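You operate a simulated robot arm through the tools that you are given. There is no shell and no other tool. Be economical: measure what you need, move in short steps, check, and stop when the job is done.

Carry out the task below with a simulated two-armed robot. There is one attempt and no reset: what you move stays moved.

## Task
Boil the black pot on the big ring, then turn the ring off.
Fine: lay its lid on the worktop beside the cooker first, boil at 3 till it bubbles hard, and put the lid back on at the end.

Only the result counts: the job must be done as asked and must still hold three seconds after the hand-in. Knocking over, shifting, dropping, spilling or breaking anything else fails it. Lids that push on must go on centred and level and be pressed home; caps that screw on are set level and turned clockwise until they are tight.

## Robot
Two 7-joint arms with two-finger parallel grippers on one trunk, on a base that drives. Base frame: it is fixed to the floor where the robot stands at the start and does not move with it; the origin is under the middle of the robot, x ahead of it, y to its left, z up. Lengths are in mm, angles in rad, forces in N, time in s.
The left shoulder is at the start at [50, 165, 1255], the right one opposite. With the tool pointing down near the work surface each hand reaches from about 160 to 680 mm from the robot's upright axis, wherever it stands, measured 20 degrees to its own side. Places, roughly: pot lid (19x19x6 cm) [600, -100, 1000]; worktop beside the cooker [700, 500, 900]. Payload 3.91 kg a hand.
The tool frame of a hand sits at the grasp point between the pads (the TCP): z along the fingers, y along the line on which they close. The tips reach 30 mm beyond it. The gripper opens to 110 mm. The fingers are 20 mm wide and 10 mm thick; the gripper's body (48 by 112 mm) begins 55 mm behind the TCP.
Orientation is that of the tool frame in the base frame, as [roll, pitch, yaw] about the fixed x, y, z axes, in that order (R = Rz(yaw) Ry(pitch) Rx(roll)). With the fingers straight down and closing along the base's y, the tool's x points along the base's -x, its y along +y and its z along -z.

## Interface
- The arms move only by the tool servo_tool. It takes "left_increments", "right_increments" or both (then of equal length, played together; a hand with none holds still); each is a list of rows, each an object of numbers (a shift or turn left out is 0, a gripper value left out holds the last): "tx", "ty", "tz": the shift along the tool's x, y, z in mm; "wx", "wy", "wz": the turn, a rotation vector about the tool's x, y, z in rad; "jaw": the closure, from 0 (fully open) to 1 (shut). In form: [{"tx": .., "ty": .., "tz": .., "wx": .., "wy": .., "wz": .., "jaw": ..}, ...]. A call has 1 to 12 rows; each row is the pose to reach, as a shift and turn from the pose commanded when the call began, along the tool's axes at that moment. A row lasts 0.2 s, in which the tool goes at most 50 mm and 0.15 rad; a call with a longer step from one row to the next is refused whole, and so is a gripper value outside its range. A pose out of reach is approached as far as the arm can. The call stops where the force on the tool passes 40 N (or 10 N more than at its start, if that is more) or the arm is blocked; 0.2 s more then pass. Each finger travels about 45 mm/s and halts on what it meets, pressing with about 42 N; the grip force reading is that of the motor and also rises with nothing between the fingers. The clock runs only during rows and for 0.2 s after the last one: add rows that repeat a pose to give the fingers time. It gives the time, the measured TCP pose, the force on the tool (base axes), the opening and the grip force at its end, in the units of the frame above (readings bear some noise), with the torque about the TCP (base axes, N m) and any sound that the robot's microphone picked up.
- Cameras (640 x 400 px; columns grow to the right, rows downward): "scene" is now at [116.3, 1.8, 1420.5]; the picture's right is [0.02, -1.00, 0.00], its down [-0.61, -0.01, -0.79] and it looks along [0.79, 0.02, -0.61] (base axes); focal length 214 px, centre (320, 200). "left" rides on the left gripper at [73, -17, -103] in its tool frame; the picture's right is [0.23, 0.97, 0.00], its down [-0.76, 0.18, -0.62] and it looks along [-0.61, 0.14, 0.78] (tool axes); focal length 222 px, centre (320, 200). "right" rides on the right gripper at [73, 17, -103] in its tool frame; the picture's right is [-0.23, 0.97, 0.00], its down [-0.76, -0.18, -0.62] and it looks along [-0.61, -0.14, 0.78] (tool axes); focal length 222 px, centre (320, 200). There is no depth. A picture from a camera that has moved, and an enlarged one, comes with that camera's place and axes in the base frame and with its lens.
- snapshot(camera): a new picture of that camera. No time passes.
- move_column(by): slides the trunk up (or, below 0, down) by that many mm; the arms and the scene camera ride with it, the base frame stays. It gives what a move gives, with no picture.
- drive_base(legs): drives the robot by 1 to 6 legs, each [ahead, left, turn to the left] in mm, mm and rad, along the robot's own axes; the way and the turn of a leg run together, so that a leg with both is an arc; at most 1500 mm and 3.142 rad a leg. The arms and the cameras ride along, it lands a little off, and it stops where it bumps. It gives what a move gives.
- pan_tilt(pan, tilt): turns the head with the scene camera to pan (to the left, within 1.396 rad either way) and tilt (down, from -0.506 to 1.204), counted from straight ahead of the robot. It gives what a move gives.
- zoom(camera, box): a new picture of the part [left, top, right, bottom] of that camera's present view, enlarged. No time passes.
- hand_in(): hands the job in; it is judged then, once.

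Go step by step. Nothing tells you exact positions but the pictures and the camera data: compare them with the known pose of the tool, close in by small moves and look again before you grip or let go. The budget is 120 turns and 100 pictures, counting those below and the enlarged ones. Unless the task says otherwise, let go and move clear before handing in, and close with one line.

The tools are called after "Request:" by a JSON object that holds its "fn" and its "kwargs". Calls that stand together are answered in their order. servo_tool: Moves the arms, as the interface text tells. Its arguments: {"type":"object","properties":{"left_increments":{"type":"array"},"right_increments":{"type":"array"}},"required":[]} The other tools are called the same way: move_column (by) slides the trunk up or down; drive_base (legs) drives the base; pan_tilt (pan, tilt) turns the head that bears the scene camera; snapshot (camera) takes a picture; zoom (camera, box) takes an enlarged picture of a part of a camera's view; hand_in () hands the job in.

At the start:

```text
t: 0.0
left_eef_pos: [393.3, 221.5, 1306.8]
left_tool_rot: [3.141, -0.002, -3.139]
left_contact_force: [-0.4, 0.7, 0.1]
left_moment: [-0.03, -0.02, 0.01]
left_grip_width: 110.1
left_grip_force: 0.0
right_eef_pos: [371.1, -188.8, 1248.0]
right_tool_rot: [3.14, -0.002, 3.139]
right_contact_force: [0.2, 0.7, 0.4]
right_moment: [0.03, 0.0, 0.03]
right_grip_width: 110.1
right_grip_force: 0.0
trunk travel left (down, up): [-475.0, 28.0]
robot x, y, heading: [1.7, 1.1, -0.004]
head pan, tilt: [0.019, 0.661]
```

scene: 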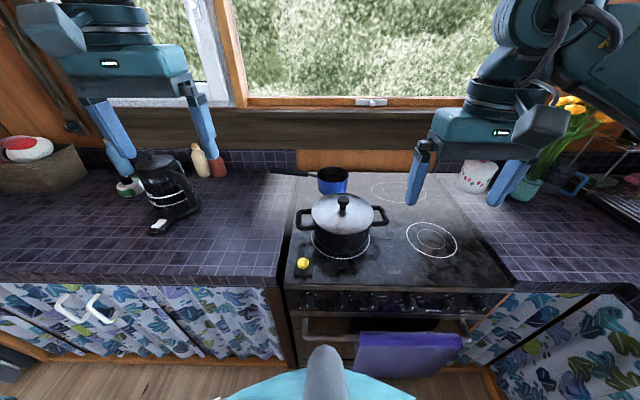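
right: 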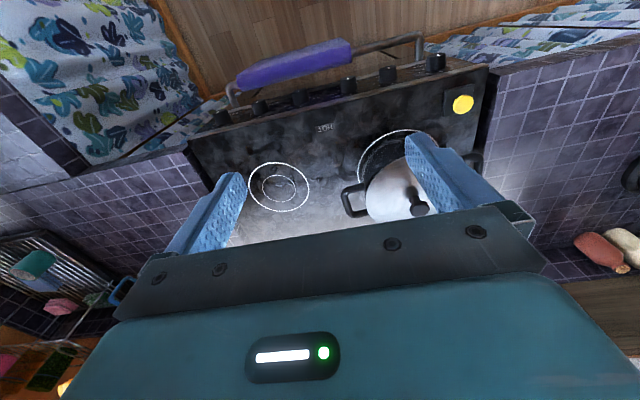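
left: 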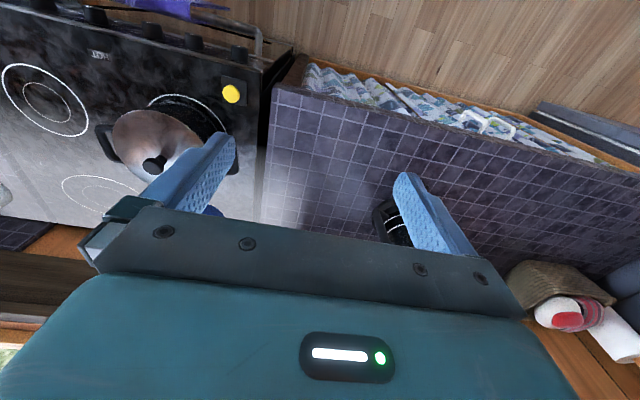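

I see the black pot with its lid on the front-left ring, knobs along the cooker's front, and a yellow thing at the front-left corner. I look closer at the cooker before moving.

Request:
{"fn": "zoom", "kwargs": {"camera": "scene", "box": [270, 160, 510, 310]}}

Request:
{"fn": "zoom", "kwargs": {"camera": "scene", "box": [280, 270, 500, 400]}}

Request:
{"fn": "zoom", "kwargs": {"camera": "right", "box": [190, 30, 500, 220]}}

```text
2.67 times, centred on (390, 235) of scene
camera zoom: at [116.3, 1.8, 1420.5], right [0.02, -1.0, 0.0], down [-0.61, -0.01, -0.79], along [0.79, 0.02, -0.61], focal length 572 px, centre (133, 107)
```

zoom: 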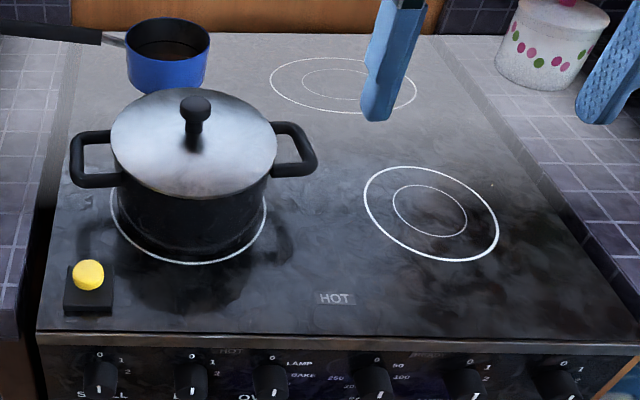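

```text
2.91 times, centred on (390, 335) of scene
camera zoom: at [116.3, 1.8, 1420.5], right [0.02, -1.0, 0.0], down [-0.61, -0.01, -0.79], along [0.79, 0.02, -0.61], focal length 624 px, centre (116, -193)
```

zoom: 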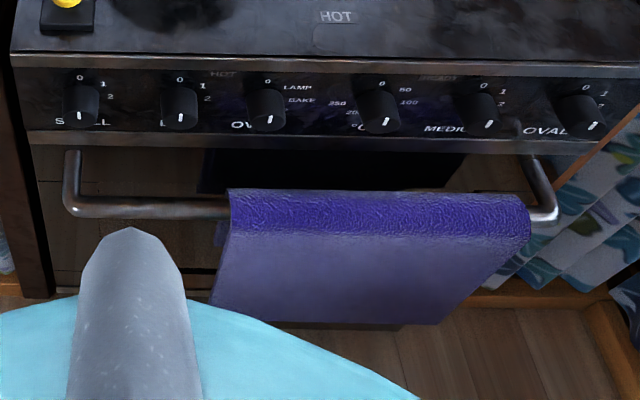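

```text
2.06 times, centred on (345, 125) of right
camera zoom: at [299.2, -171.9, 1349.6], right [0.23, 0.97, 0.0], down [0.76, -0.18, 0.62], along [0.61, -0.14, -0.78], focal length 459 px, centre (268, 355)
```

zoom: 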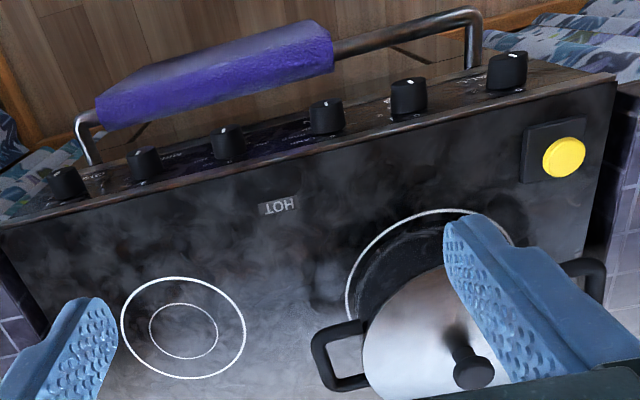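

The lid knob triangulates to roughly (607, -52, 1043). I bring the left hand above it, open.

Request:
{"fn": "servo_tool", "kwargs": {"left_increments": [{"tx": -24, "ty": -30, "tz": 18}, {"tx": -48, "ty": -60, "tz": 36}, {"tx": -72, "ty": -90, "tz": 54}, {"tx": -96, "ty": -120, "tz": 72}, {"tx": -119, "ty": -151, "tz": 90}, {"tx": -143, "ty": -182, "tz": 108}, {"tx": -167, "ty": -212, "tz": 126}, {"tx": -191, "ty": -243, "tz": 145}, {"tx": -214, "ty": -273, "tz": 160}, {"tx": -214, "ty": -273, "tz": 160}]}}

Request:
{"fn": "snapshot", "kwargs": {"camera": "left"}}

Request:
{"fn": "zoom", "kwargs": {"camera": "scene", "box": [270, 130, 430, 290]}}

Request:
{"fn": "zoom", "kwargs": {"camera": "scene", "box": [280, 250, 400, 325]}}

```text
t: 2.2
left_eef_pos: [598.3, -27.5, 1152.0]
left_tool_rot: [3.141, 0.0, 3.141]
left_contact_force: [0.6, -0.4, 1.3]
left_moment: [0.04, -0.04, -0.02]
left_grip_width: 109.9
left_grip_force: 0.0
left hand out of reach, approached as far as the arm can: row 9, 10
right_eef_pos: [370.0, -189.9, 1247.6]
right_tool_rot: [3.14, 0.0, 3.141]
right_contact_force: [0.2, -0.4, -1.2]
right_moment: [-0.04, 0.01, -0.03]
right_grip_width: 110.0
right_grip_force: 0.0
trunk travel left (down, up): [-475.0, 28.0]
robot x, y, heading: [-0.9, -2.5, -0.005]
head pan, tilt: [0.019, 0.661]
```

```text
93 pictures are left
camera left: at [526.3, -44.6, 1254.1], right [-0.23, 0.97, 0.0], down [0.76, 0.18, 0.62], along [0.61, 0.14, -0.78], focal length 222 px, centre (320, 200)
```

left: 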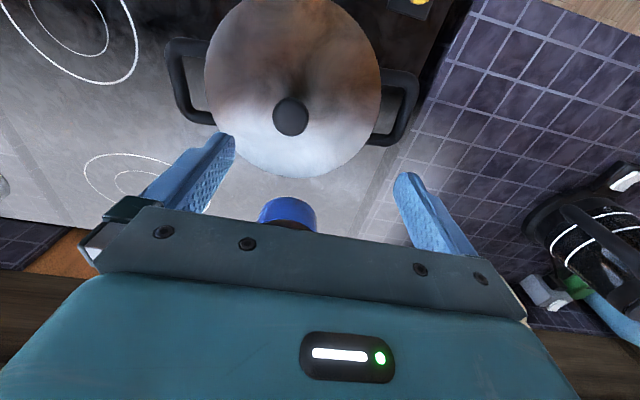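

```text
2.50 times, centred on (350, 210) of scene
camera zoom: at [116.0, 0.6, 1420.5], right [0.02, -1.0, 0.0], down [-0.61, -0.01, -0.79], along [0.79, 0.02, -0.61], focal length 536 px, centre (245, 175)
```

zoom: 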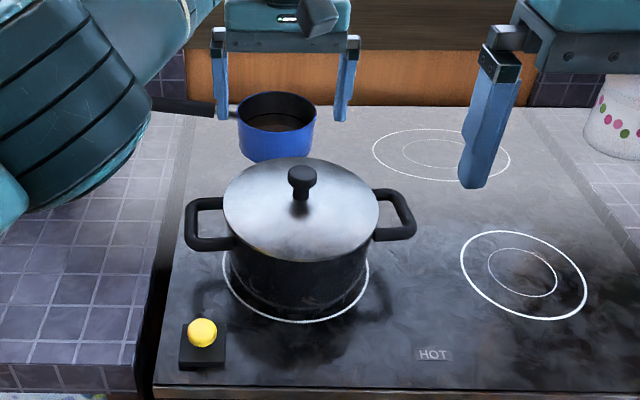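

```text
5.33 times, centred on (340, 288) of scene
camera zoom: at [116.0, 0.6, 1420.5], right [0.02, -1.0, 0.0], down [-0.61, -0.01, -0.79], along [0.79, 0.02, -0.61], focal length 1144 px, centre (213, -267)
```

zoom: 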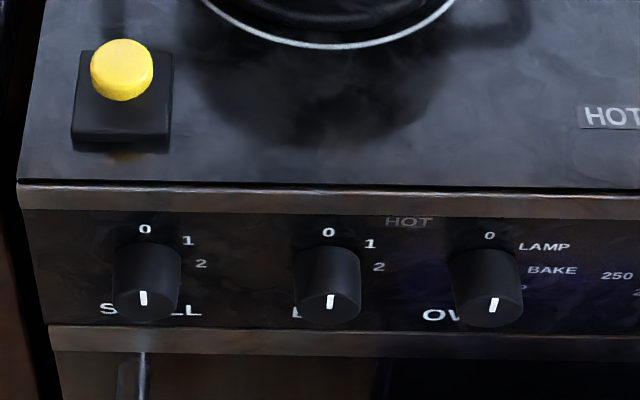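

The lid's knob is near (600, -54, 1045), and the hand is at the edge of its reach at this height. I lower it a bit, where the reach grows, and correct sideways.

Request:
{"fn": "servo_tool", "kwargs": {"left_increments": [{"tz": 25}, {"tz": 50, "tx": 5}, {"tz": 50, "tx": 5}]}}

```text
t: 3.0
left_eef_pos: [594.1, -29.0, 1100.3]
left_tool_rot: [3.14, -0.002, -3.141]
left_contact_force: [-0.3, 0.2, 0.3]
left_moment: [0.0, 0.02, -0.02]
left_grip_width: 110.1
left_grip_force: 0.0
right_eef_pos: [371.1, -189.3, 1246.7]
right_tool_rot: [3.138, -0.003, 3.141]
right_contact_force: [0.5, -0.8, 0.3]
right_moment: [0.01, 0.03, -0.01]
right_grip_width: 110.3
right_grip_force: 0.0
trunk travel left (down, up): [-475.0, 28.0]
robot x, y, heading: [-1.9, -1.1, -0.0]
head pan, tilt: [0.019, 0.661]
```

The reach is fine at this height. I shift onto the knob's line and look.

Request:
{"fn": "servo_tool", "kwargs": {"left_increments": [{"tx": -5, "ty": -25}, {"tx": -5, "ty": -25}]}}

Request:
{"fn": "snapshot", "kwargs": {"camera": "left"}}

Request:
{"fn": "zoom", "kwargs": {"camera": "scene", "box": [290, 120, 410, 240]}}

```text
t: 3.6
left_eef_pos: [590.0, -48.8, 1100.2]
left_tool_rot: [3.141, -0.001, 3.141]
left_contact_force: [0.0, -0.2, -0.3]
left_moment: [0.05, 0.01, -0.02]
left_grip_width: 110.0
left_grip_force: 0.0
left hand out of reach, approached as far as the arm can: row 1, 2
right_eef_pos: [370.8, -189.6, 1246.5]
right_tool_rot: [3.14, 0.0, 3.14]
right_contact_force: [0.3, -0.6, 0.1]
right_moment: [0.0, -0.01, 0.0]
right_grip_width: 110.1
right_grip_force: 0.0
trunk travel left (down, up): [-475.0, 28.0]
robot x, y, heading: [-1.3, 3.2, 0.004]
head pan, tilt: [0.019, 0.661]
```

```text
90 pictures are left
camera left: at [519.5, -66.7, 1203.6], right [-0.23, 0.97, 0.0], down [0.76, 0.18, 0.62], along [0.61, 0.14, -0.78], focal length 222 px, centre (320, 200)
```

left: 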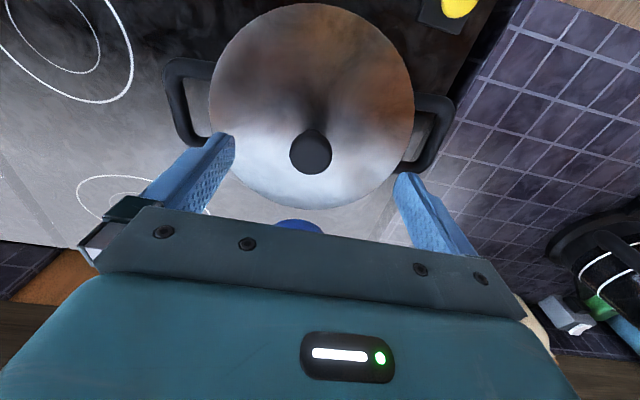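

```text
3.33 times, centred on (350, 180) of scene
camera zoom: at [116.3, 1.9, 1420.5], right [0.02, -1.0, 0.0], down [-0.61, -0.01, -0.79], along [0.79, 0.02, -0.61], focal length 715 px, centre (220, 267)
```

zoom: 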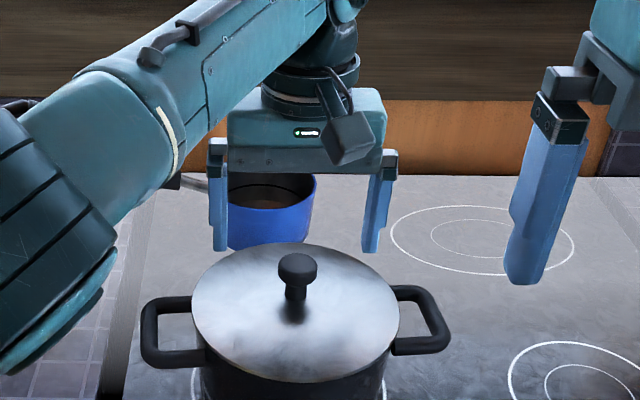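

The knob top triangulates to (604, -56, 1036), just past this arm's reach. I shift the base 70 mm to the right so that the left arm has more room.

Request:
{"fn": "drive_base", "kwargs": {"legs": [[0, -70, 0]]}}

```text
t: 4.9
left_eef_pos: [590.3, -119.1, 1099.6]
left_tool_rot: [3.142, -0.002, -3.14]
left_contact_force: [-0.5, 0.5, 0.1]
left_moment: [-0.02, -0.03, -0.03]
left_grip_width: 110.2
left_grip_force: 0.0
right_eef_pos: [371.1, -258.9, 1248.0]
right_tool_rot: [3.14, -0.002, 3.139]
right_contact_force: [-0.5, -0.4, -0.2]
right_moment: [0.0, 0.01, -0.04]
right_grip_width: 110.0
right_grip_force: 0.1
trunk travel left (down, up): [-475.0, 28.0]
robot x, y, heading: [-0.5, -69.1, -0.0]
head pan, tilt: [0.019, 0.661]
```

The hand rode along; now I bring it back over the knob.

Request:
{"fn": "servo_tool", "kwargs": {"left_increments": [{"ty": 40, "tx": -2}, {"ty": 63, "tx": -14}, {"ty": 63, "tx": -14}, {"ty": 63, "tx": -14, "tz": 20}, {"ty": 63, "tx": -14, "tz": 20}]}}

Request:
{"fn": "snapshot", "kwargs": {"camera": "left"}}

Request:
{"fn": "zoom", "kwargs": {"camera": "scene", "box": [260, 130, 380, 250]}}

```text
t: 6.1
left_eef_pos: [606.5, -55.6, 1079.3]
left_tool_rot: [-3.141, -0.001, -3.141]
left_contact_force: [-0.5, -1.0, -0.3]
left_moment: [-0.02, -0.06, -0.04]
left_grip_width: 110.1
left_grip_force: 0.1
right_eef_pos: [370.9, -258.5, 1246.9]
right_tool_rot: [3.141, -0.002, 3.139]
right_contact_force: [-0.3, -0.8, 0.0]
right_moment: [0.02, 0.04, -0.01]
right_grip_width: 109.9
right_grip_force: 0.0
trunk travel left (down, up): [-475.0, 28.0]
robot x, y, heading: [0.1, -69.7, -0.003]
head pan, tilt: [0.019, 0.661]
```

```text
88 pictures are left
camera left: at [533.2, -73.0, 1183.0], right [-0.23, 0.97, 0.0], down [0.76, 0.18, 0.62], along [0.61, 0.14, -0.78], focal length 222 px, centre (320, 200)
```

left: 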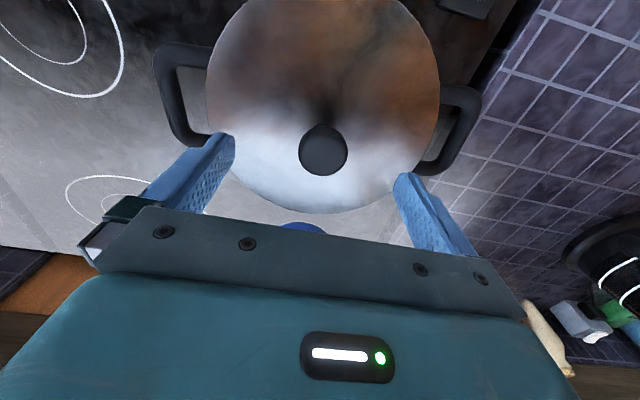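

```text
3.33 times, centred on (320, 190) of scene
camera zoom: at [116.1, -68.2, 1420.5], right [0.02, -1.0, 0.0], down [-0.61, -0.01, -0.79], along [0.79, 0.02, -0.61], focal length 715 px, centre (320, 233)
```

zoom: 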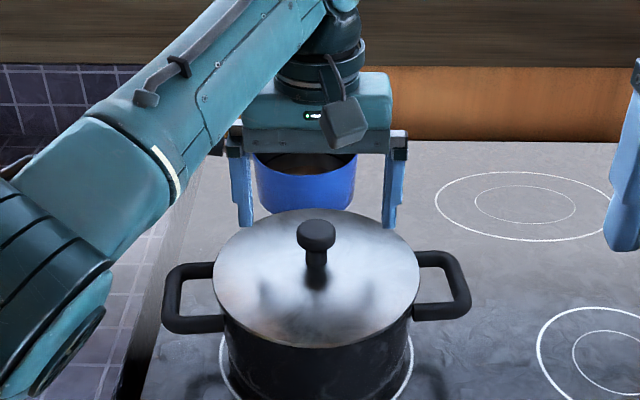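

The hand is centred over the knob to within 3 mm. I lower until the pads straddle the knob and close.

Request:
{"fn": "servo_tool", "kwargs": {"left_increments": [{"tz": 17, "tx": 2}, {"tz": 34, "tx": 2}, {"tz": 51, "tx": 2}, {"tz": 51, "tx": 2}, {"tz": 51, "tx": 2, "jaw": 1}, {"tz": 51, "tx": 2, "jaw": 1}, {"tz": 51, "tx": 2, "jaw": 1}, {"tz": 51, "tx": 2, "jaw": 1}, {"tz": 51, "tx": 2, "jaw": 1}]}}

Request:
{"fn": "zoom", "kwargs": {"camera": "scene", "box": [260, 130, 380, 250]}}

```text
t: 8.1
left_eef_pos: [602.6, -56.8, 1036.4]
left_tool_rot: [-3.141, 0.009, -3.139]
left_contact_force: [2.6, 9.6, 35.3]
left_moment: [0.77, 0.06, -0.37]
left_grip_width: 100.8
left_grip_force: 42.3
right_eef_pos: [368.4, -258.4, 1249.2]
right_tool_rot: [-3.141, 0.002, -3.141]
right_contact_force: [0.3, 0.0, -0.6]
right_moment: [0.0, -0.02, -0.05]
right_grip_width: 109.9
right_grip_force: 0.0
trunk travel left (down, up): [-475.0, 28.0]
robot x, y, heading: [5.3, -73.2, 0.006]
head pan, tilt: [0.019, 0.661]
```

```text
3.33 times, centred on (320, 190) of scene
camera zoom: at [112.7, -67.2, 1420.9], right [0.02, -1.0, 0.0], down [-0.61, -0.01, -0.79], along [0.79, 0.02, -0.61], focal length 715 px, centre (320, 233)
```

zoom: 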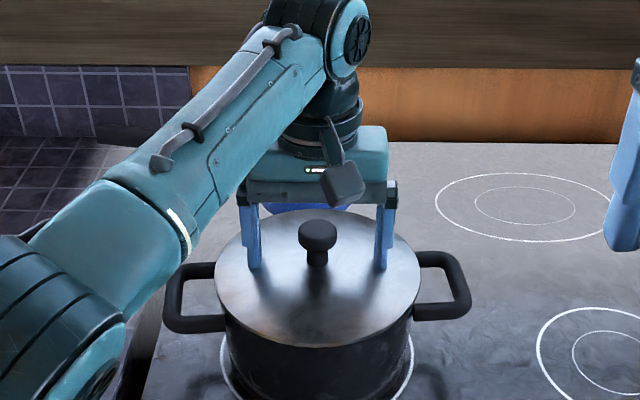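

The tips touched the lid's dome, so it lies higher than I took it (about 1006). I open, rise 17 mm, then look.

Request:
{"fn": "servo_tool", "kwargs": {"left_increments": [{"tz": -10, "jaw": 0}, {"tz": -20, "jaw": 0}, {"tz": -20, "jaw": 0}]}}

Request:
{"fn": "snapshot", "kwargs": {"camera": "left"}}

Request:
{"fn": "zoom", "kwargs": {"camera": "scene", "box": [260, 130, 380, 250]}}

```text
t: 8.9
left_eef_pos: [602.1, -56.4, 1046.6]
left_tool_rot: [3.141, -0.005, -3.14]
left_contact_force: [0.3, 0.0, -0.1]
left_moment: [0.03, 0.02, 0.0]
left_grip_width: 110.3
left_grip_force: 0.2
right_eef_pos: [371.7, -259.4, 1248.3]
right_tool_rot: [3.141, -0.003, 3.139]
right_contact_force: [0.7, -0.5, -0.6]
right_moment: [0.02, 0.02, -0.02]
right_grip_width: 110.2
right_grip_force: 0.1
trunk travel left (down, up): [-475.0, 28.0]
robot x, y, heading: [-0.7, -69.0, -0.003]
head pan, tilt: [0.019, 0.661]
```

```text
85 pictures are left
camera left: at [531.3, -73.6, 1151.3], right [-0.23, 0.97, 0.0], down [0.76, 0.18, 0.62], along [0.6, 0.14, -0.78], focal length 222 px, centre (320, 200)
```

left: 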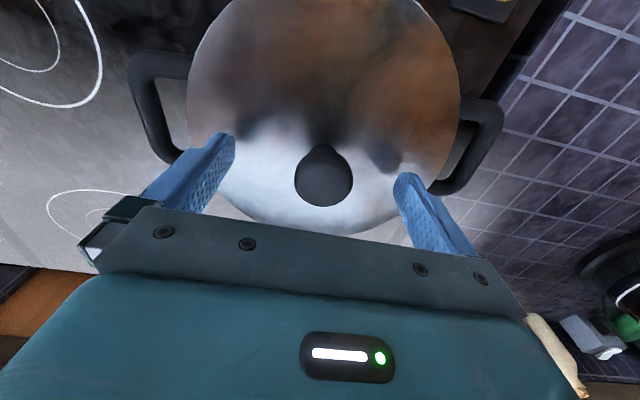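

```text
3.33 times, centred on (320, 190) of scene
camera zoom: at [116.5, -68.3, 1420.3], right [0.02, -1.0, 0.0], down [-0.61, -0.01, -0.79], along [0.79, 0.02, -0.61], focal length 715 px, centre (320, 233)
```

zoom: 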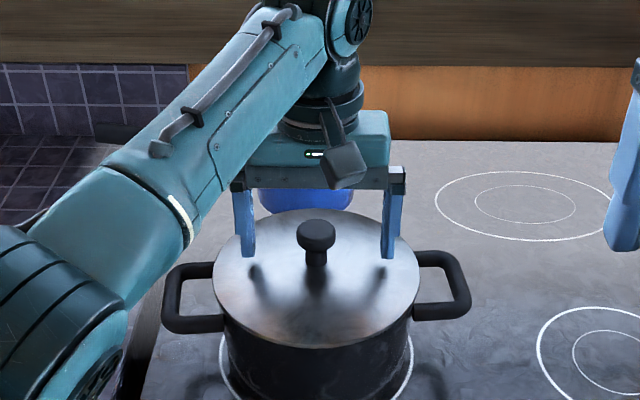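

The TCP is now at the height of the knob's ball. I close here.

Request:
{"fn": "servo_tool", "kwargs": {"left_increments": [{"tx": 3, "tz": 2, "jaw": 0.3}, {"tx": 3, "tz": 2, "jaw": 1}, {"tx": 3, "tz": 2, "jaw": 1}, {"tx": 3, "tz": 2, "jaw": 1}, {"tx": 3, "tz": 2, "jaw": 1}, {"tx": 3, "tz": 2, "jaw": 1}]}}

Request:
{"fn": "zoom", "kwargs": {"camera": "scene", "box": [260, 130, 380, 250]}}

```text
t: 10.3
left_eef_pos: [601.3, -57.5, 1047.5]
left_tool_rot: [3.141, -0.002, -3.141]
left_contact_force: [-0.4, 0.5, -0.2]
left_moment: [0.02, -0.01, 0.0]
left_grip_width: 32.9
left_grip_force: 42.2
right_eef_pos: [370.8, -259.8, 1247.3]
right_tool_rot: [3.14, -0.002, 3.141]
right_contact_force: [0.2, -0.1, -0.5]
right_moment: [-0.01, -0.01, -0.04]
right_grip_width: 109.9
right_grip_force: 0.0
trunk travel left (down, up): [-475.0, 28.0]
robot x, y, heading: [-0.1, -67.8, 0.001]
head pan, tilt: [0.019, 0.661]
```

```text
3.33 times, centred on (320, 190) of scene
camera zoom: at [116.3, -68.2, 1420.5], right [0.02, -1.0, 0.0], down [-0.61, -0.01, -0.79], along [0.79, 0.02, -0.61], focal length 715 px, centre (320, 233)
```

zoom: 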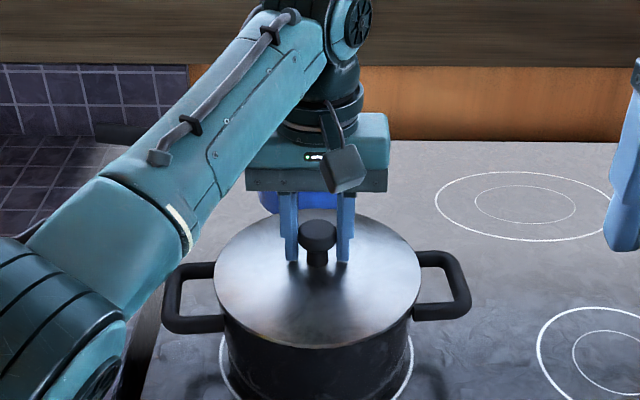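

Gripped at 33 mm. I lift the lid straight up and watch that only the lid comes.

Request:
{"fn": "servo_tool", "kwargs": {"left_increments": [{"tz": -8}, {"tz": -20}, {"tz": -35}, {"tz": -50}, {"tz": -65}, {"tz": -65}]}}

Request:
{"fn": "snapshot", "kwargs": {"camera": "scene"}}

```text
t: 11.7
left_eef_pos: [600.8, -56.4, 1112.8]
left_tool_rot: [3.141, -0.002, -3.139]
left_contact_force: [0.0, -0.1, 0.3]
left_moment: [0.01, 0.01, 0.02]
left_grip_width: 0.0
left_grip_force: 37.8
right_eef_pos: [371.4, -259.5, 1249.1]
right_tool_rot: [3.14, -0.001, 3.14]
right_contact_force: [-0.4, -0.1, -0.6]
right_moment: [0.0, -0.03, 0.01]
right_grip_width: 110.2
right_grip_force: 0.1
trunk travel left (down, up): [-475.0, 28.0]
robot x, y, heading: [-1.4, -69.2, -0.002]
head pan, tilt: [0.019, 0.661]
```

```text
82 pictures are left
camera scene: at [116.4, -68.3, 1420.5], right [0.02, -1.0, 0.0], down [-0.61, -0.01, -0.79], along [0.79, 0.02, -0.61], focal length 214 px, centre (320, 200)
```

scene: 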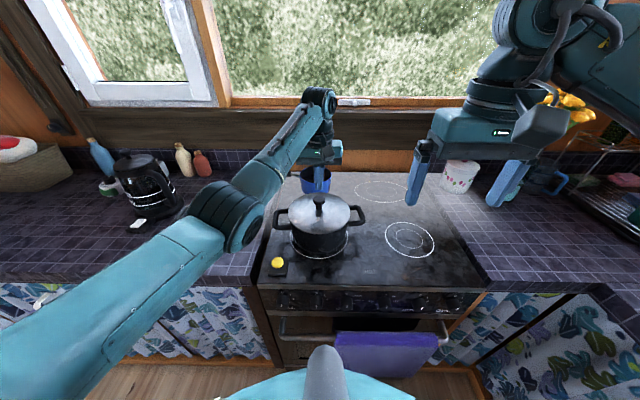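

The fingers slipped off the knob, so the grip was off-centre or too high. I open and look from above again.

Request:
{"fn": "servo_tool", "kwargs": {"left_increments": [{"jaw": 0}, {"jaw": 0}, {"jaw": 0}, {"jaw": 0}, {"jaw": 0}, {"jaw": 0}]}}

Request:
{"fn": "zoom", "kwargs": {"camera": "left", "box": [200, 0, 440, 240]}}

Request:
{"fn": "zoom", "kwargs": {"camera": "scene", "box": [260, 180, 380, 255]}}

```text
t: 13.1
left_eef_pos: [599.1, -55.7, 1112.1]
left_tool_rot: [3.141, -0.002, -3.141]
left_contact_force: [-0.7, -0.7, -0.4]
left_moment: [0.0, 0.06, 0.0]
left_grip_width: 109.9
left_grip_force: 0.1
right_eef_pos: [371.0, -260.0, 1247.7]
right_tool_rot: [3.14, -0.001, 3.139]
right_contact_force: [0.3, -0.1, -0.3]
right_moment: [0.02, -0.02, 0.0]
right_grip_width: 109.8
right_grip_force: 0.1
trunk travel left (down, up): [-475.0, 28.0]
robot x, y, heading: [-1.2, -67.2, 0.001]
head pan, tilt: [0.019, 0.661]
```

```text
1.67 times, centred on (320, 120) of left
camera zoom: at [528.8, -73.0, 1215.7], right [-0.23, 0.97, 0.0], down [0.76, 0.18, 0.62], along [0.6, 0.14, -0.78], focal length 370 px, centre (320, 333)
```

zoom: 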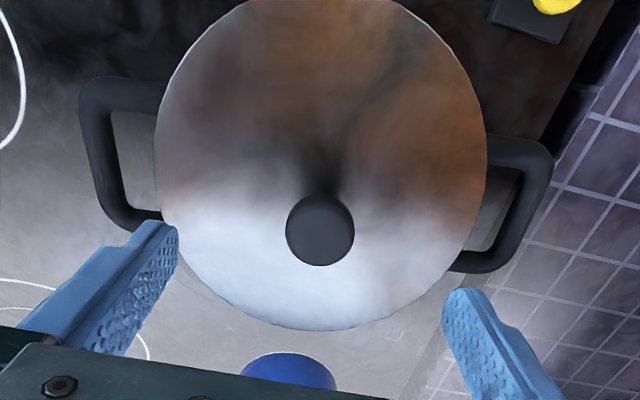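

```text
5.33 times, centred on (320, 218) of scene
camera zoom: at [116.3, -68.3, 1420.5], right [0.02, -1.0, 0.0], down [-0.61, -0.01, -0.79], along [0.79, 0.02, -0.61], focal length 1144 px, centre (320, 107)
```

zoom: 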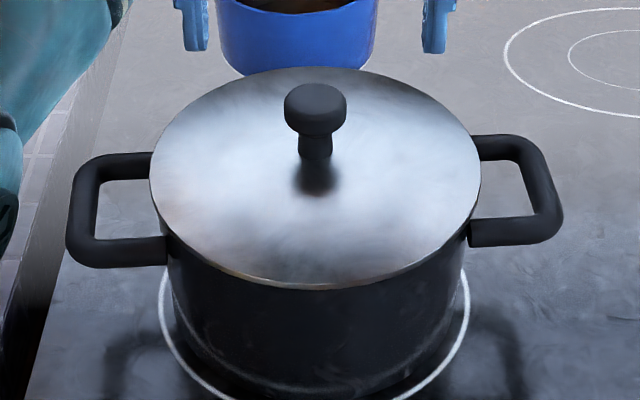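

Comparing with the TCP's projection, the knob lies about 9 mm nearer than I gripped: x about 591. I correct, lower and grip again.

Request:
{"fn": "servo_tool", "kwargs": {"left_increments": [{"tx": 9, "tz": 20}, {"tx": 9, "tz": 45}, {"tx": 9, "tz": 67}, {"tx": 9, "tz": 67}, {"tx": 9, "tz": 67, "jaw": 0.5}, {"tx": 9, "tz": 67, "jaw": 0.5}, {"tx": 9, "tz": 67, "jaw": 0.5}]}}

Request:
{"fn": "zoom", "kwargs": {"camera": "left", "box": [200, 80, 440, 280]}}

Request:
{"fn": "zoom", "kwargs": {"camera": "scene", "box": [260, 150, 380, 225]}}

```text
t: 14.7
left_eef_pos: [591.3, -57.8, 1045.5]
left_tool_rot: [3.141, -0.001, -3.14]
left_contact_force: [0.7, -0.8, 0.2]
left_moment: [-0.02, 0.01, -0.05]
left_grip_width: 54.9
left_grip_force: 0.1
right_eef_pos: [370.5, -259.8, 1248.0]
right_tool_rot: [3.14, -0.002, 3.141]
right_contact_force: [-0.2, 0.0, 1.0]
right_moment: [0.0, 0.0, 0.02]
right_grip_width: 110.1
right_grip_force: 0.0
trunk travel left (down, up): [-475.0, 28.0]
robot x, y, heading: [2.5, -73.1, -0.006]
head pan, tilt: [0.019, 0.661]
```

```text
2.00 times, centred on (320, 180) of left
camera zoom: at [519.7, -74.1, 1149.1], right [-0.23, 0.97, 0.0], down [0.76, 0.18, 0.62], along [0.61, 0.14, -0.78], focal length 444 px, centre (320, 240)
```

zoom: 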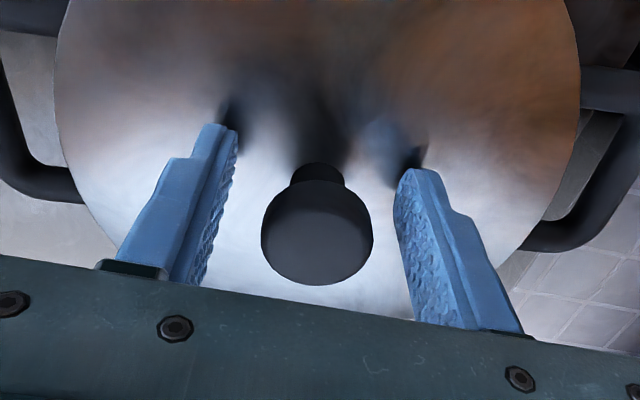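

```text
5.33 times, centred on (320, 188) of scene
camera zoom: at [116.3, -68.3, 1420.5], right [0.02, -1.0, 0.0], down [-0.61, -0.01, -0.79], along [0.79, 0.02, -0.61], focal length 1144 px, centre (320, 267)
```

zoom: 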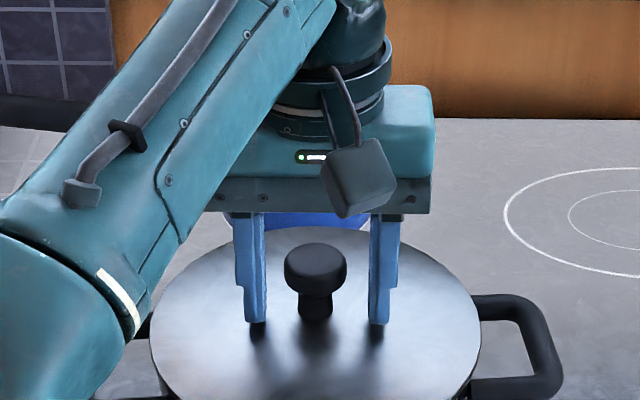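

The knob is now centred between the pads. I close and lift a little.

Request:
{"fn": "servo_tool", "kwargs": {"left_increments": [{"jaw": 1}, {"jaw": 1}, {"jaw": 1}, {"jaw": 1}, {"jaw": 1, "tz": -4}, {"tz": -15}, {"tz": -30}, {"tz": -30}]}}

Request:
{"fn": "zoom", "kwargs": {"camera": "scene", "box": [260, 150, 380, 250]}}

```text
t: 16.5
left_eef_pos: [591.6, -57.5, 1073.6]
left_tool_rot: [-3.142, -0.004, -3.14]
left_contact_force: [0.4, 0.4, -1.7]
left_moment: [-0.01, 0.02, 0.0]
left_grip_width: 32.6
left_grip_force: 42.0
right_eef_pos: [371.5, -259.3, 1246.3]
right_tool_rot: [3.138, -0.001, 3.139]
right_contact_force: [-0.2, -0.2, 0.2]
right_moment: [0.03, -0.01, 0.0]
right_grip_width: 110.0
right_grip_force: 0.1
trunk travel left (down, up): [-475.0, 28.0]
robot x, y, heading: [3.0, -70.1, 0.005]
head pan, tilt: [0.019, 0.661]
```

```text
4.00 times, centred on (320, 200) of scene
camera zoom: at [116.6, -68.3, 1420.5], right [0.02, -1.0, 0.0], down [-0.61, -0.01, -0.79], along [0.79, 0.02, -0.61], focal length 858 px, centre (320, 200)
```

zoom: 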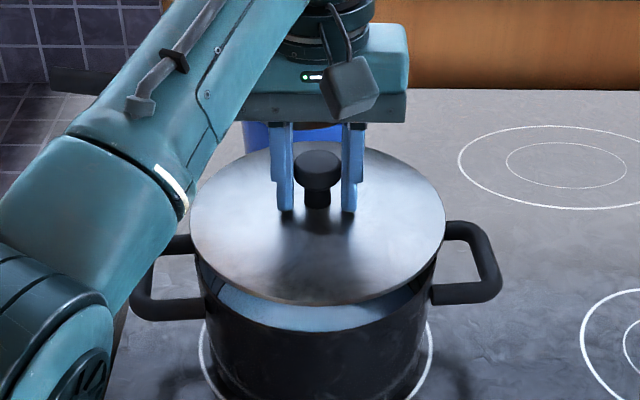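

The lid alone came off and there is water inside. I lift further and carry it left over the bare worktop at about (545, 235).

Request:
{"fn": "servo_tool", "kwargs": {"left_increments": [{"tz": -20}, {"tz": -40}, {"tz": -40, "ty": 30, "tx": 5}, {"tz": -40, "ty": 65, "tx": 10}, {"tz": -40, "ty": 100, "tx": 17}, {"tz": -40, "ty": 135, "tx": 24}, {"tz": -40, "ty": 170, "tx": 31}, {"tz": -40, "ty": 205, "tx": 38}, {"tz": -40, "ty": 240, "tx": 44}, {"tz": -40, "ty": 270, "tx": 47}, {"tz": -40, "ty": 292, "tx": 47}, {"tz": -40, "ty": 292, "tx": 47}]}}

Request:
{"fn": "snapshot", "kwargs": {"camera": "scene"}}

Request:
{"fn": "snapshot", "kwargs": {"camera": "left"}}

```text
t: 19.1
left_eef_pos: [545.0, 237.3, 1114.7]
left_tool_rot: [-3.141, -0.001, 3.141]
left_contact_force: [-0.1, -0.3, -2.8]
left_moment: [0.02, 0.02, 0.01]
left_grip_width: 32.9
left_grip_force: 41.9
right_eef_pos: [371.3, -257.5, 1246.8]
right_tool_rot: [3.14, -0.002, 3.141]
right_contact_force: [0.4, 0.2, 0.6]
right_moment: [0.02, 0.0, 0.01]
right_grip_width: 110.1
right_grip_force: 0.1
trunk travel left (down, up): [-475.0, 28.0]
robot x, y, heading: [3.1, -73.5, -0.003]
head pan, tilt: [0.019, 0.661]
```

```text
76 pictures are left
camera scene: at [116.5, -68.4, 1420.5], right [0.02, -1.0, 0.0], down [-0.61, -0.01, -0.79], along [0.79, 0.02, -0.61], focal length 214 px, centre (320, 200)
```

scene: 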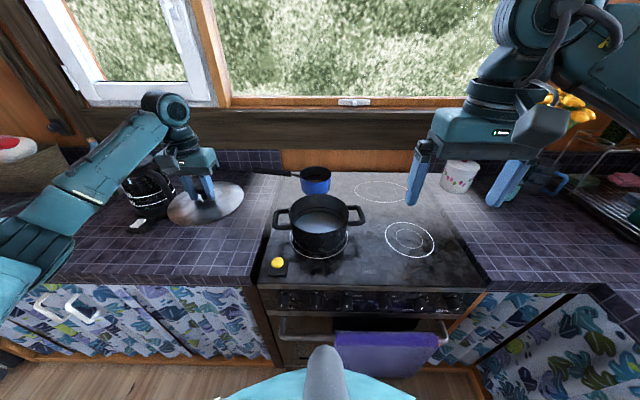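

```text
75 pictures are left
camera left: at [472.5, 219.9, 1218.5], right [-0.23, 0.97, 0.0], down [0.76, 0.18, 0.62], along [0.6, 0.14, -0.78], focal length 222 px, centre (320, 200)
```

left: 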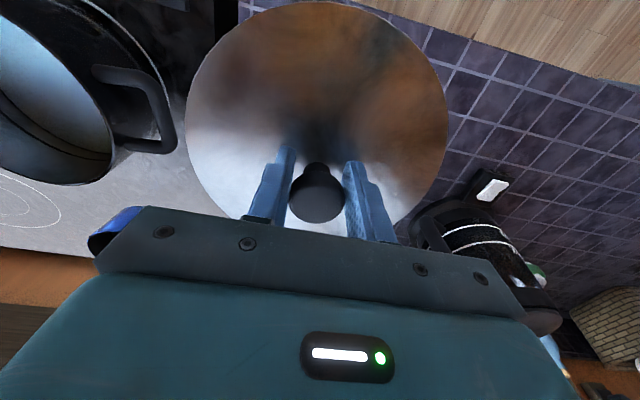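

Bare tiles lie under the lid. I lower it most of the way and look.

Request:
{"fn": "servo_tool", "kwargs": {"left_increments": [{"tz": 30}, {"tz": 60}, {"tz": 90}, {"tz": 120}, {"tz": 130}, {"tz": 130}]}}

Request:
{"fn": "zoom", "kwargs": {"camera": "scene", "box": [100, 140, 280, 290]}}

```text
t: 20.5
left_eef_pos: [545.4, 235.5, 984.6]
left_tool_rot: [-3.141, -0.002, -3.139]
left_contact_force: [-1.0, -0.3, -1.6]
left_moment: [-0.01, 0.03, 0.02]
left_grip_width: 33.0
left_grip_force: 41.8
right_eef_pos: [371.1, -259.5, 1246.7]
right_tool_rot: [3.141, -0.001, 3.139]
right_contact_force: [-0.2, 0.0, -0.1]
right_moment: [0.01, 0.0, -0.01]
right_grip_width: 110.1
right_grip_force: 0.0
trunk travel left (down, up): [-475.0, 28.0]
robot x, y, heading: [-3.3, -69.9, -0.003]
head pan, tilt: [0.019, 0.661]
```

```text
2.67 times, centred on (190, 215) of scene
camera zoom: at [116.5, -68.2, 1420.5], right [0.02, -1.0, 0.0], down [-0.61, -0.01, -0.79], along [0.79, 0.02, -0.61], focal length 572 px, centre (667, 160)
```

zoom: 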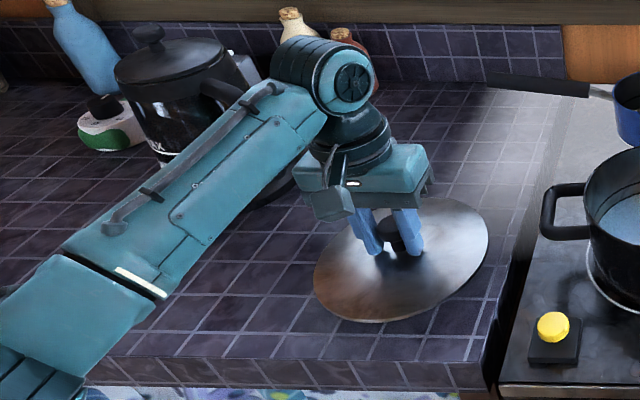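

Still above the tiles and well clear of things. I lower in small steps until it touches.

Request:
{"fn": "servo_tool", "kwargs": {"left_increments": [{"tz": 6}, {"tz": 12}, {"tz": 17}, {"tz": 20}, {"tz": 23}, {"tz": 26}, {"tz": 29}]}}

```text
t: 22.1
left_eef_pos: [543.5, 235.1, 955.6]
left_tool_rot: [3.141, -0.002, -3.139]
left_contact_force: [-0.1, 0.2, -2.0]
left_moment: [-0.02, 0.02, -0.03]
left_grip_width: 32.7
left_grip_force: 42.0
right_eef_pos: [370.7, -258.9, 1248.1]
right_tool_rot: [3.139, -0.003, 3.14]
right_contact_force: [0.0, -0.6, 0.4]
right_moment: [-0.02, 0.01, 0.01]
right_grip_width: 109.8
right_grip_force: 0.0
trunk travel left (down, up): [-475.0, 28.0]
robot x, y, heading: [1.5, -69.1, 0.001]
head pan, tilt: [0.019, 0.661]
```

Request:
{"fn": "servo_tool", "kwargs": {"left_increments": [{"tz": 3}, {"tz": 6}, {"tz": 9}, {"tz": 9}]}}

Request:
{"fn": "zoom", "kwargs": {"camera": "scene", "box": [140, 170, 280, 270]}}

```text
t: 23.1
left_eef_pos: [543.9, 236.0, 951.3]
left_tool_rot: [-3.141, 0.008, -3.138]
left_contact_force: [0.6, 4.0, 27.8]
left_moment: [-0.01, 0.68, 0.05]
left_grip_width: 32.7
left_grip_force: 42.1
right_eef_pos: [368.5, -260.3, 1249.4]
right_tool_rot: [3.14, 0.001, 3.14]
right_contact_force: [0.3, -0.6, -0.2]
right_moment: [-0.01, 0.0, -0.04]
right_grip_width: 110.1
right_grip_force: 0.0
trunk travel left (down, up): [-475.0, 28.0]
robot x, y, heading: [1.7, -68.0, -0.0]
head pan, tilt: [0.019, 0.661]
```

```text
4.00 times, centred on (210, 220) of scene
camera zoom: at [113.7, -69.3, 1421.1], right [0.02, -1.0, 0.0], down [-0.61, -0.01, -0.79], along [0.79, 0.02, -0.61], focal length 858 px, centre (760, 120)
```

zoom: 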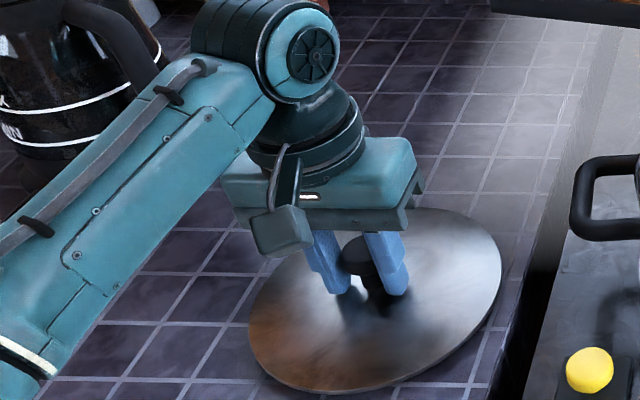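

The lid rests on the tiles (28 N up at 951). I ease the press, open and rise.

Request:
{"fn": "servo_tool", "kwargs": {"left_increments": [{"tz": -5}, {"tz": -6, "jaw": 0}, {"tz": -6, "jaw": 0}, {"tz": -6, "jaw": 0}, {"tz": -6, "jaw": 0}, {"tz": -6, "jaw": 0}, {"tz": -30}, {"tz": -70}, {"tz": -110}, {"tz": -150}, {"tz": -150}]}}

Request:
{"fn": "snapshot", "kwargs": {"camera": "left"}}

Request:
{"fn": "snapshot", "kwargs": {"camera": "scene"}}

```text
t: 25.5
left_eef_pos: [543.6, 235.8, 1097.9]
left_tool_rot: [3.14, -0.003, -3.14]
left_contact_force: [0.0, -0.6, 0.2]
left_moment: [0.0, -0.03, 0.02]
left_grip_width: 110.1
left_grip_force: 0.0
right_eef_pos: [371.3, -259.1, 1248.1]
right_tool_rot: [3.14, -0.002, 3.139]
right_contact_force: [-0.5, 0.7, 0.7]
right_moment: [0.0, 0.02, 0.03]
right_grip_width: 109.8
right_grip_force: 0.1
trunk travel left (down, up): [-475.0, 28.0]
robot x, y, heading: [-2.1, -72.7, -0.002]
head pan, tilt: [0.019, 0.661]
```

```text
72 pictures are left
camera left: at [472.0, 218.7, 1201.5], right [-0.23, 0.97, 0.0], down [0.76, 0.18, 0.62], along [0.6, 0.14, -0.78], focal length 222 px, centre (320, 200)
```

left: 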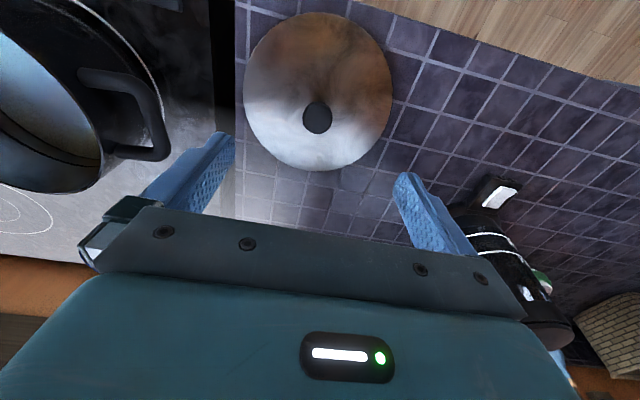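

```text
71 pictures are left
camera scene: at [116.5, -68.1, 1420.4], right [0.02, -1.0, 0.0], down [-0.61, -0.01, -0.79], along [0.79, 0.02, -0.61], focal length 214 px, centre (320, 200)
```

scene: 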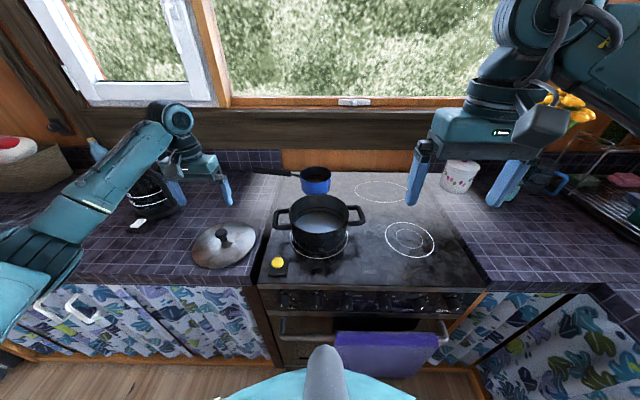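

The lid lies flat on the worktop. I draw the left arm back, drive back 300 mm and lower the trunk to read the knobs.

Request:
{"fn": "servo_tool", "kwargs": {"left_increments": [{"tx": 15, "tz": -30}, {"tx": 40, "tz": -60, "ty": -8}, {"tx": 75, "tz": -80, "ty": -16}, {"tx": 110, "tz": -90, "ty": -24}, {"tx": 145, "tz": -100, "ty": -32}, {"tx": 160, "tz": -100, "ty": -32}]}}

Request:
{"fn": "drive_base", "kwargs": {"legs": [[-320, 0, 0]]}}

Request:
{"fn": "move_column", "kwargs": {"by": -350}}

Request:
{"fn": "pan_tilt", "kwargs": {"pan": 0, "tilt": 0.4}}

Request:
{"fn": "snapshot", "kwargs": {"camera": "scene"}}

```text
t: 26.9
left_eef_pos: [384.2, 202.2, 1195.6]
left_tool_rot: [3.141, -0.001, -3.14]
left_contact_force: [-0.4, -0.5, -0.2]
left_moment: [0.0, -0.05, 0.02]
left_grip_width: 109.9
left_grip_force: 0.1
right_eef_pos: [372.1, -259.3, 1246.2]
right_tool_rot: [3.139, -0.002, 3.14]
right_contact_force: [-1.0, -0.4, -0.4]
right_moment: [0.0, 0.0, 0.0]
right_grip_width: 110.1
right_grip_force: 0.1
trunk travel left (down, up): [-475.0, 28.0]
robot x, y, heading: [0.7, -71.4, -0.0]
head pan, tilt: [0.019, 0.661]
```

```text
t: 29.0
left_eef_pos: [65.2, 203.8, 1196.8]
left_tool_rot: [3.141, -0.001, -3.139]
left_contact_force: [-0.4, 0.4, -0.9]
left_moment: [0.0, 0.03, 0.01]
left_grip_width: 110.0
left_grip_force: 0.0
right_eef_pos: [52.6, -258.4, 1248.0]
right_tool_rot: [3.14, 0.0, -3.139]
right_contact_force: [-0.1, -0.2, 0.9]
right_moment: [0.0, -0.03, 0.01]
right_grip_width: 109.8
right_grip_force: 0.1
trunk travel left (down, up): [-475.0, 28.0]
robot x, y, heading: [-316.1, -68.6, 0.001]
head pan, tilt: [0.019, 0.661]
```

```text
t: 32.4
left_eef_pos: [67.2, 203.0, 845.9]
left_tool_rot: [3.141, 0.0, -3.138]
left_contact_force: [0.0, -0.7, -0.4]
left_moment: [0.01, 0.0, -0.01]
left_grip_width: 110.1
left_grip_force: 0.0
right_eef_pos: [54.1, -258.6, 898.1]
right_tool_rot: [3.141, -0.004, -3.141]
right_contact_force: [-0.1, -0.5, -0.2]
right_moment: [-0.03, -0.01, 0.0]
right_grip_width: 110.0
right_grip_force: 0.0
trunk travel left (down, up): [-125.0, 378.0]
robot x, y, heading: [-317.1, -70.3, 0.006]
head pan, tilt: [0.019, 0.661]
```

```text
t: 33.2
left_eef_pos: [66.7, 203.2, 846.2]
left_tool_rot: [3.141, -0.001, -3.138]
left_contact_force: [-1.5, 0.6, 0.0]
left_moment: [0.01, -0.01, -0.02]
left_grip_width: 109.8
left_grip_force: 0.0
right_eef_pos: [53.9, -259.4, 895.9]
right_tool_rot: [3.14, 0.001, -3.141]
right_contact_force: [-0.2, -0.6, 0.6]
right_moment: [-0.01, 0.0, 0.01]
right_grip_width: 110.1
right_grip_force: 0.0
trunk travel left (down, up): [-125.0, 378.0]
robot x, y, heading: [-316.6, -72.5, 0.002]
head pan, tilt: [0.0, 0.4]
```

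```text
70 pictures are left
camera scene: at [-195.2, -70.2, 1093.9], right [0.0, -1.0, 0.0], down [-0.39, 0.0, -0.92], along [0.92, 0.0, -0.39], focal length 214 px, centre (320, 200)
```

scene: 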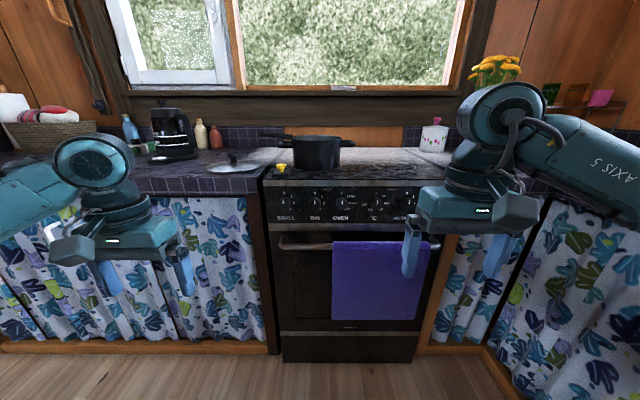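

Request:
{"fn": "zoom", "kwargs": {"camera": "scene", "box": [265, 175, 345, 225]}}

Request:
{"fn": "zoom", "kwargs": {"camera": "scene", "box": [260, 120, 360, 185]}}

```text
8.00 times, centred on (305, 200) of scene
camera zoom: at [-195.2, -70.2, 1093.9], right [0.0, -1.0, 0.0], down [-0.39, 0.0, -0.92], along [0.92, 0.0, -0.39], focal length 1716 px, centre (440, 200)
```

zoom: 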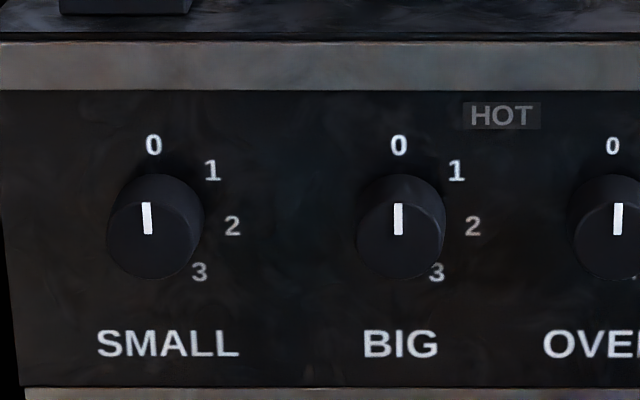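

```text
6.15 times, centred on (310, 152) of scene
camera zoom: at [-195.2, -70.2, 1093.9], right [0.0, -1.0, 0.0], down [-0.39, 0.0, -0.92], along [0.92, 0.0, -0.39], focal length 1320 px, centre (382, 492)
```

zoom: 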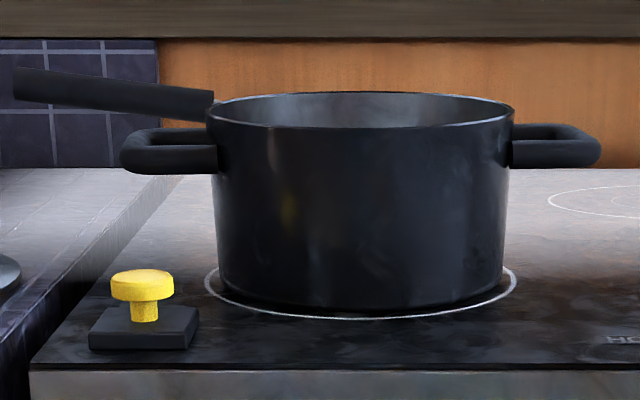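

The knobs read SMALL, BIG, OVEN and so on; BIG is second from left, at about (407, -53, 825), with 0 at the top and 3 about 150° clockwise. I turn the right hand to point forward, clear of the cooker.

Request:
{"fn": "servo_tool", "kwargs": {"right_increments": [{"wy": -0.143, "tx": -9, "ty": 8, "tz": 3, "jaw": 0.45}, {"wy": -0.286, "tx": -18, "ty": 16, "tz": 6}, {"wy": -0.429, "tx": -27, "ty": 24, "tz": 9}, {"wy": -0.571, "tx": -36, "ty": 32, "tz": 12}, {"wy": -0.714, "tx": -45, "ty": 40, "tz": 15}, {"wy": -0.857, "tx": -54, "ty": 48, "tz": 18}, {"wy": -1.0, "tx": -63, "ty": 56, "tz": 21}, {"wy": -1.143, "tx": -72, "ty": 64, "tz": 24}, {"wy": -1.286, "tx": -81, "ty": 72, "tz": 27}, {"wy": -1.429, "tx": -90, "ty": 80, "tz": 30}, {"wy": -1.571, "tx": -100, "ty": 88, "tz": 33}, {"wy": -1.571, "tx": -100, "ty": 88, "tz": 33}]}}

Request:
{"fn": "snapshot", "kwargs": {"camera": "right"}}

Request:
{"fn": "snapshot", "kwargs": {"camera": "scene"}}

```text
t: 35.8
left_eef_pos: [65.9, 202.6, 846.5]
left_tool_rot: [3.14, -0.001, -3.139]
left_contact_force: [0.0, 0.8, 0.1]
left_moment: [0.02, 0.02, -0.01]
left_grip_width: 110.0
left_grip_force: 0.1
right_eef_pos: [155.8, -170.3, 864.6]
right_tool_rot: [1.06, 1.569, 1.063]
right_contact_force: [-0.1, 0.8, 0.0]
right_moment: [0.02, -0.02, -0.02]
right_grip_width: 60.5
right_grip_force: 0.1
trunk travel left (down, up): [-125.0, 378.0]
robot x, y, heading: [-316.6, -73.9, 0.005]
head pan, tilt: [0.0, 0.4]
```

```text
67 pictures are left
camera right: at [51.6, -152.3, 790.2], right [0.0, 0.97, 0.23], down [-0.62, -0.18, 0.76], along [0.78, -0.14, 0.61], focal length 222 px, centre (320, 200)
```

right: 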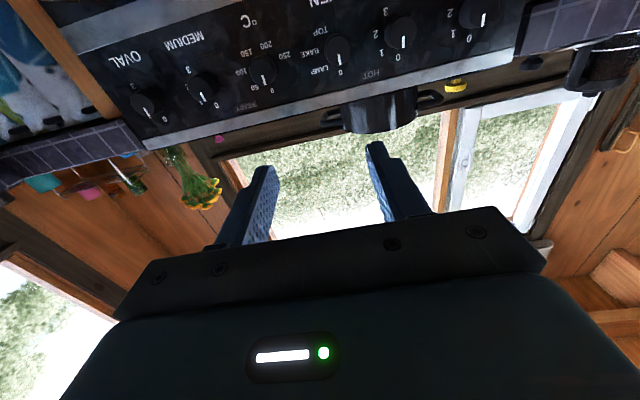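

```text
66 pictures are left
camera scene: at [-195.3, -70.1, 1094.0], right [0.0, -1.0, 0.0], down [-0.39, 0.0, -0.92], along [0.92, 0.0, -0.39], focal length 214 px, centre (320, 200)
```

scene: 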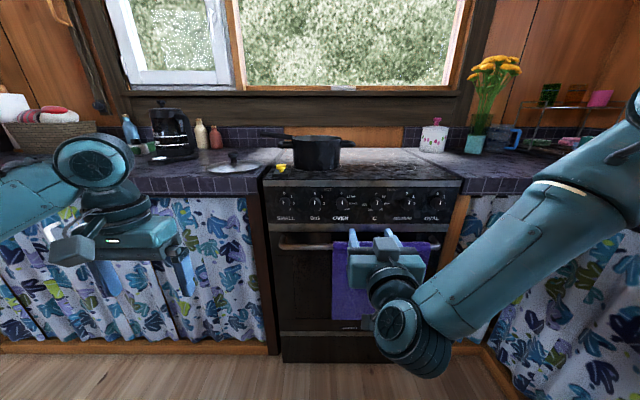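

The hand points forward and the BIG knob is in its camera's view. I move to a pre-grasp 55 mm in front of it, pre-turned about 75° anticlockwise so the turn has room.

Request:
{"fn": "servo_tool", "kwargs": {"right_increments": [{"wz": -0.14, "tz": 16, "ty": 12, "tx": 4}, {"wz": -0.28, "tz": 32, "ty": 24, "tx": 8}, {"wz": -0.42, "tz": 48, "ty": 36, "tx": 12}, {"wz": -0.56, "tz": 64, "ty": 48, "tx": 16}, {"wz": -0.7, "tz": 80, "ty": 60, "tx": 20}, {"wz": -0.84, "tz": 96, "ty": 72, "tx": 24}, {"wz": -0.98, "tz": 112, "ty": 84, "tx": 28}, {"wz": -1.12, "tz": 128, "ty": 96, "tx": 32}, {"wz": -1.26, "tz": 144, "ty": 108, "tx": 36}, {"wz": -1.31, "tz": 160, "ty": 117, "tx": 40}, {"wz": -1.31, "tz": 176, "ty": 117, "tx": 40}, {"wz": -1.31, "tz": 176, "ty": 117, "tx": 40}]}}

Request:
{"fn": "snapshot", "kwargs": {"camera": "right"}}

Request:
{"fn": "zoom", "kwargs": {"camera": "scene", "box": [240, 150, 400, 260]}}

```text
t: 38.4
left_eef_pos: [66.5, 203.8, 845.9]
left_tool_rot: [-3.141, -0.003, -3.138]
left_contact_force: [-0.9, 0.7, -0.7]
left_moment: [0.0, 0.04, -0.01]
left_grip_width: 109.7
left_grip_force: 0.0
right_eef_pos: [330.4, -52.4, 823.6]
right_tool_rot: [-1.572, 0.262, -1.57]
right_contact_force: [0.3, -0.5, -1.3]
right_moment: [-0.03, 0.03, 0.02]
right_grip_width: 60.5
right_grip_force: 0.0
trunk travel left (down, up): [-125.0, 378.0]
robot x, y, heading: [-316.0, -70.9, 0.004]
head pan, tilt: [0.0, 0.4]
```

```text
65 pictures are left
camera right: at [227.2, -118.0, 788.4], right [0.0, 0.47, -0.88], down [-0.62, 0.69, 0.37], along [0.78, 0.55, 0.29], focal length 222 px, centre (320, 200)
```

right: 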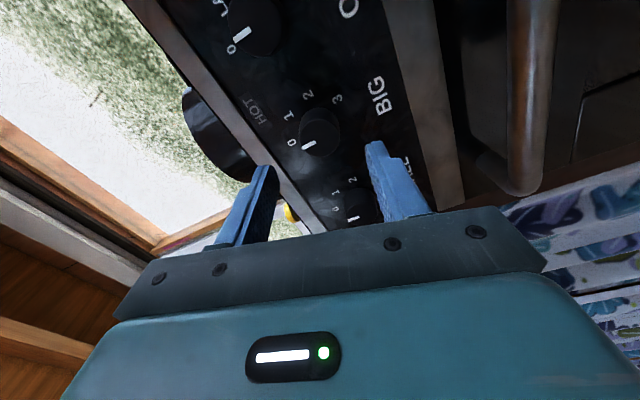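

```text
3.64 times, centred on (320, 205) of scene
camera zoom: at [-195.2, -70.3, 1094.0], right [0.0, -1.0, 0.0], down [-0.39, 0.0, -0.92], along [0.92, 0.0, -0.39], focal length 780 px, centre (320, 182)
```

zoom: 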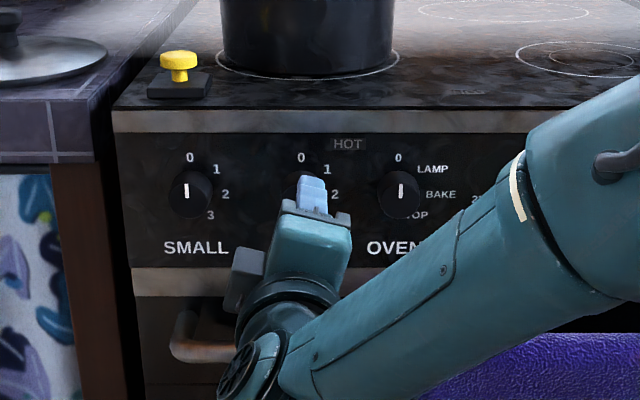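

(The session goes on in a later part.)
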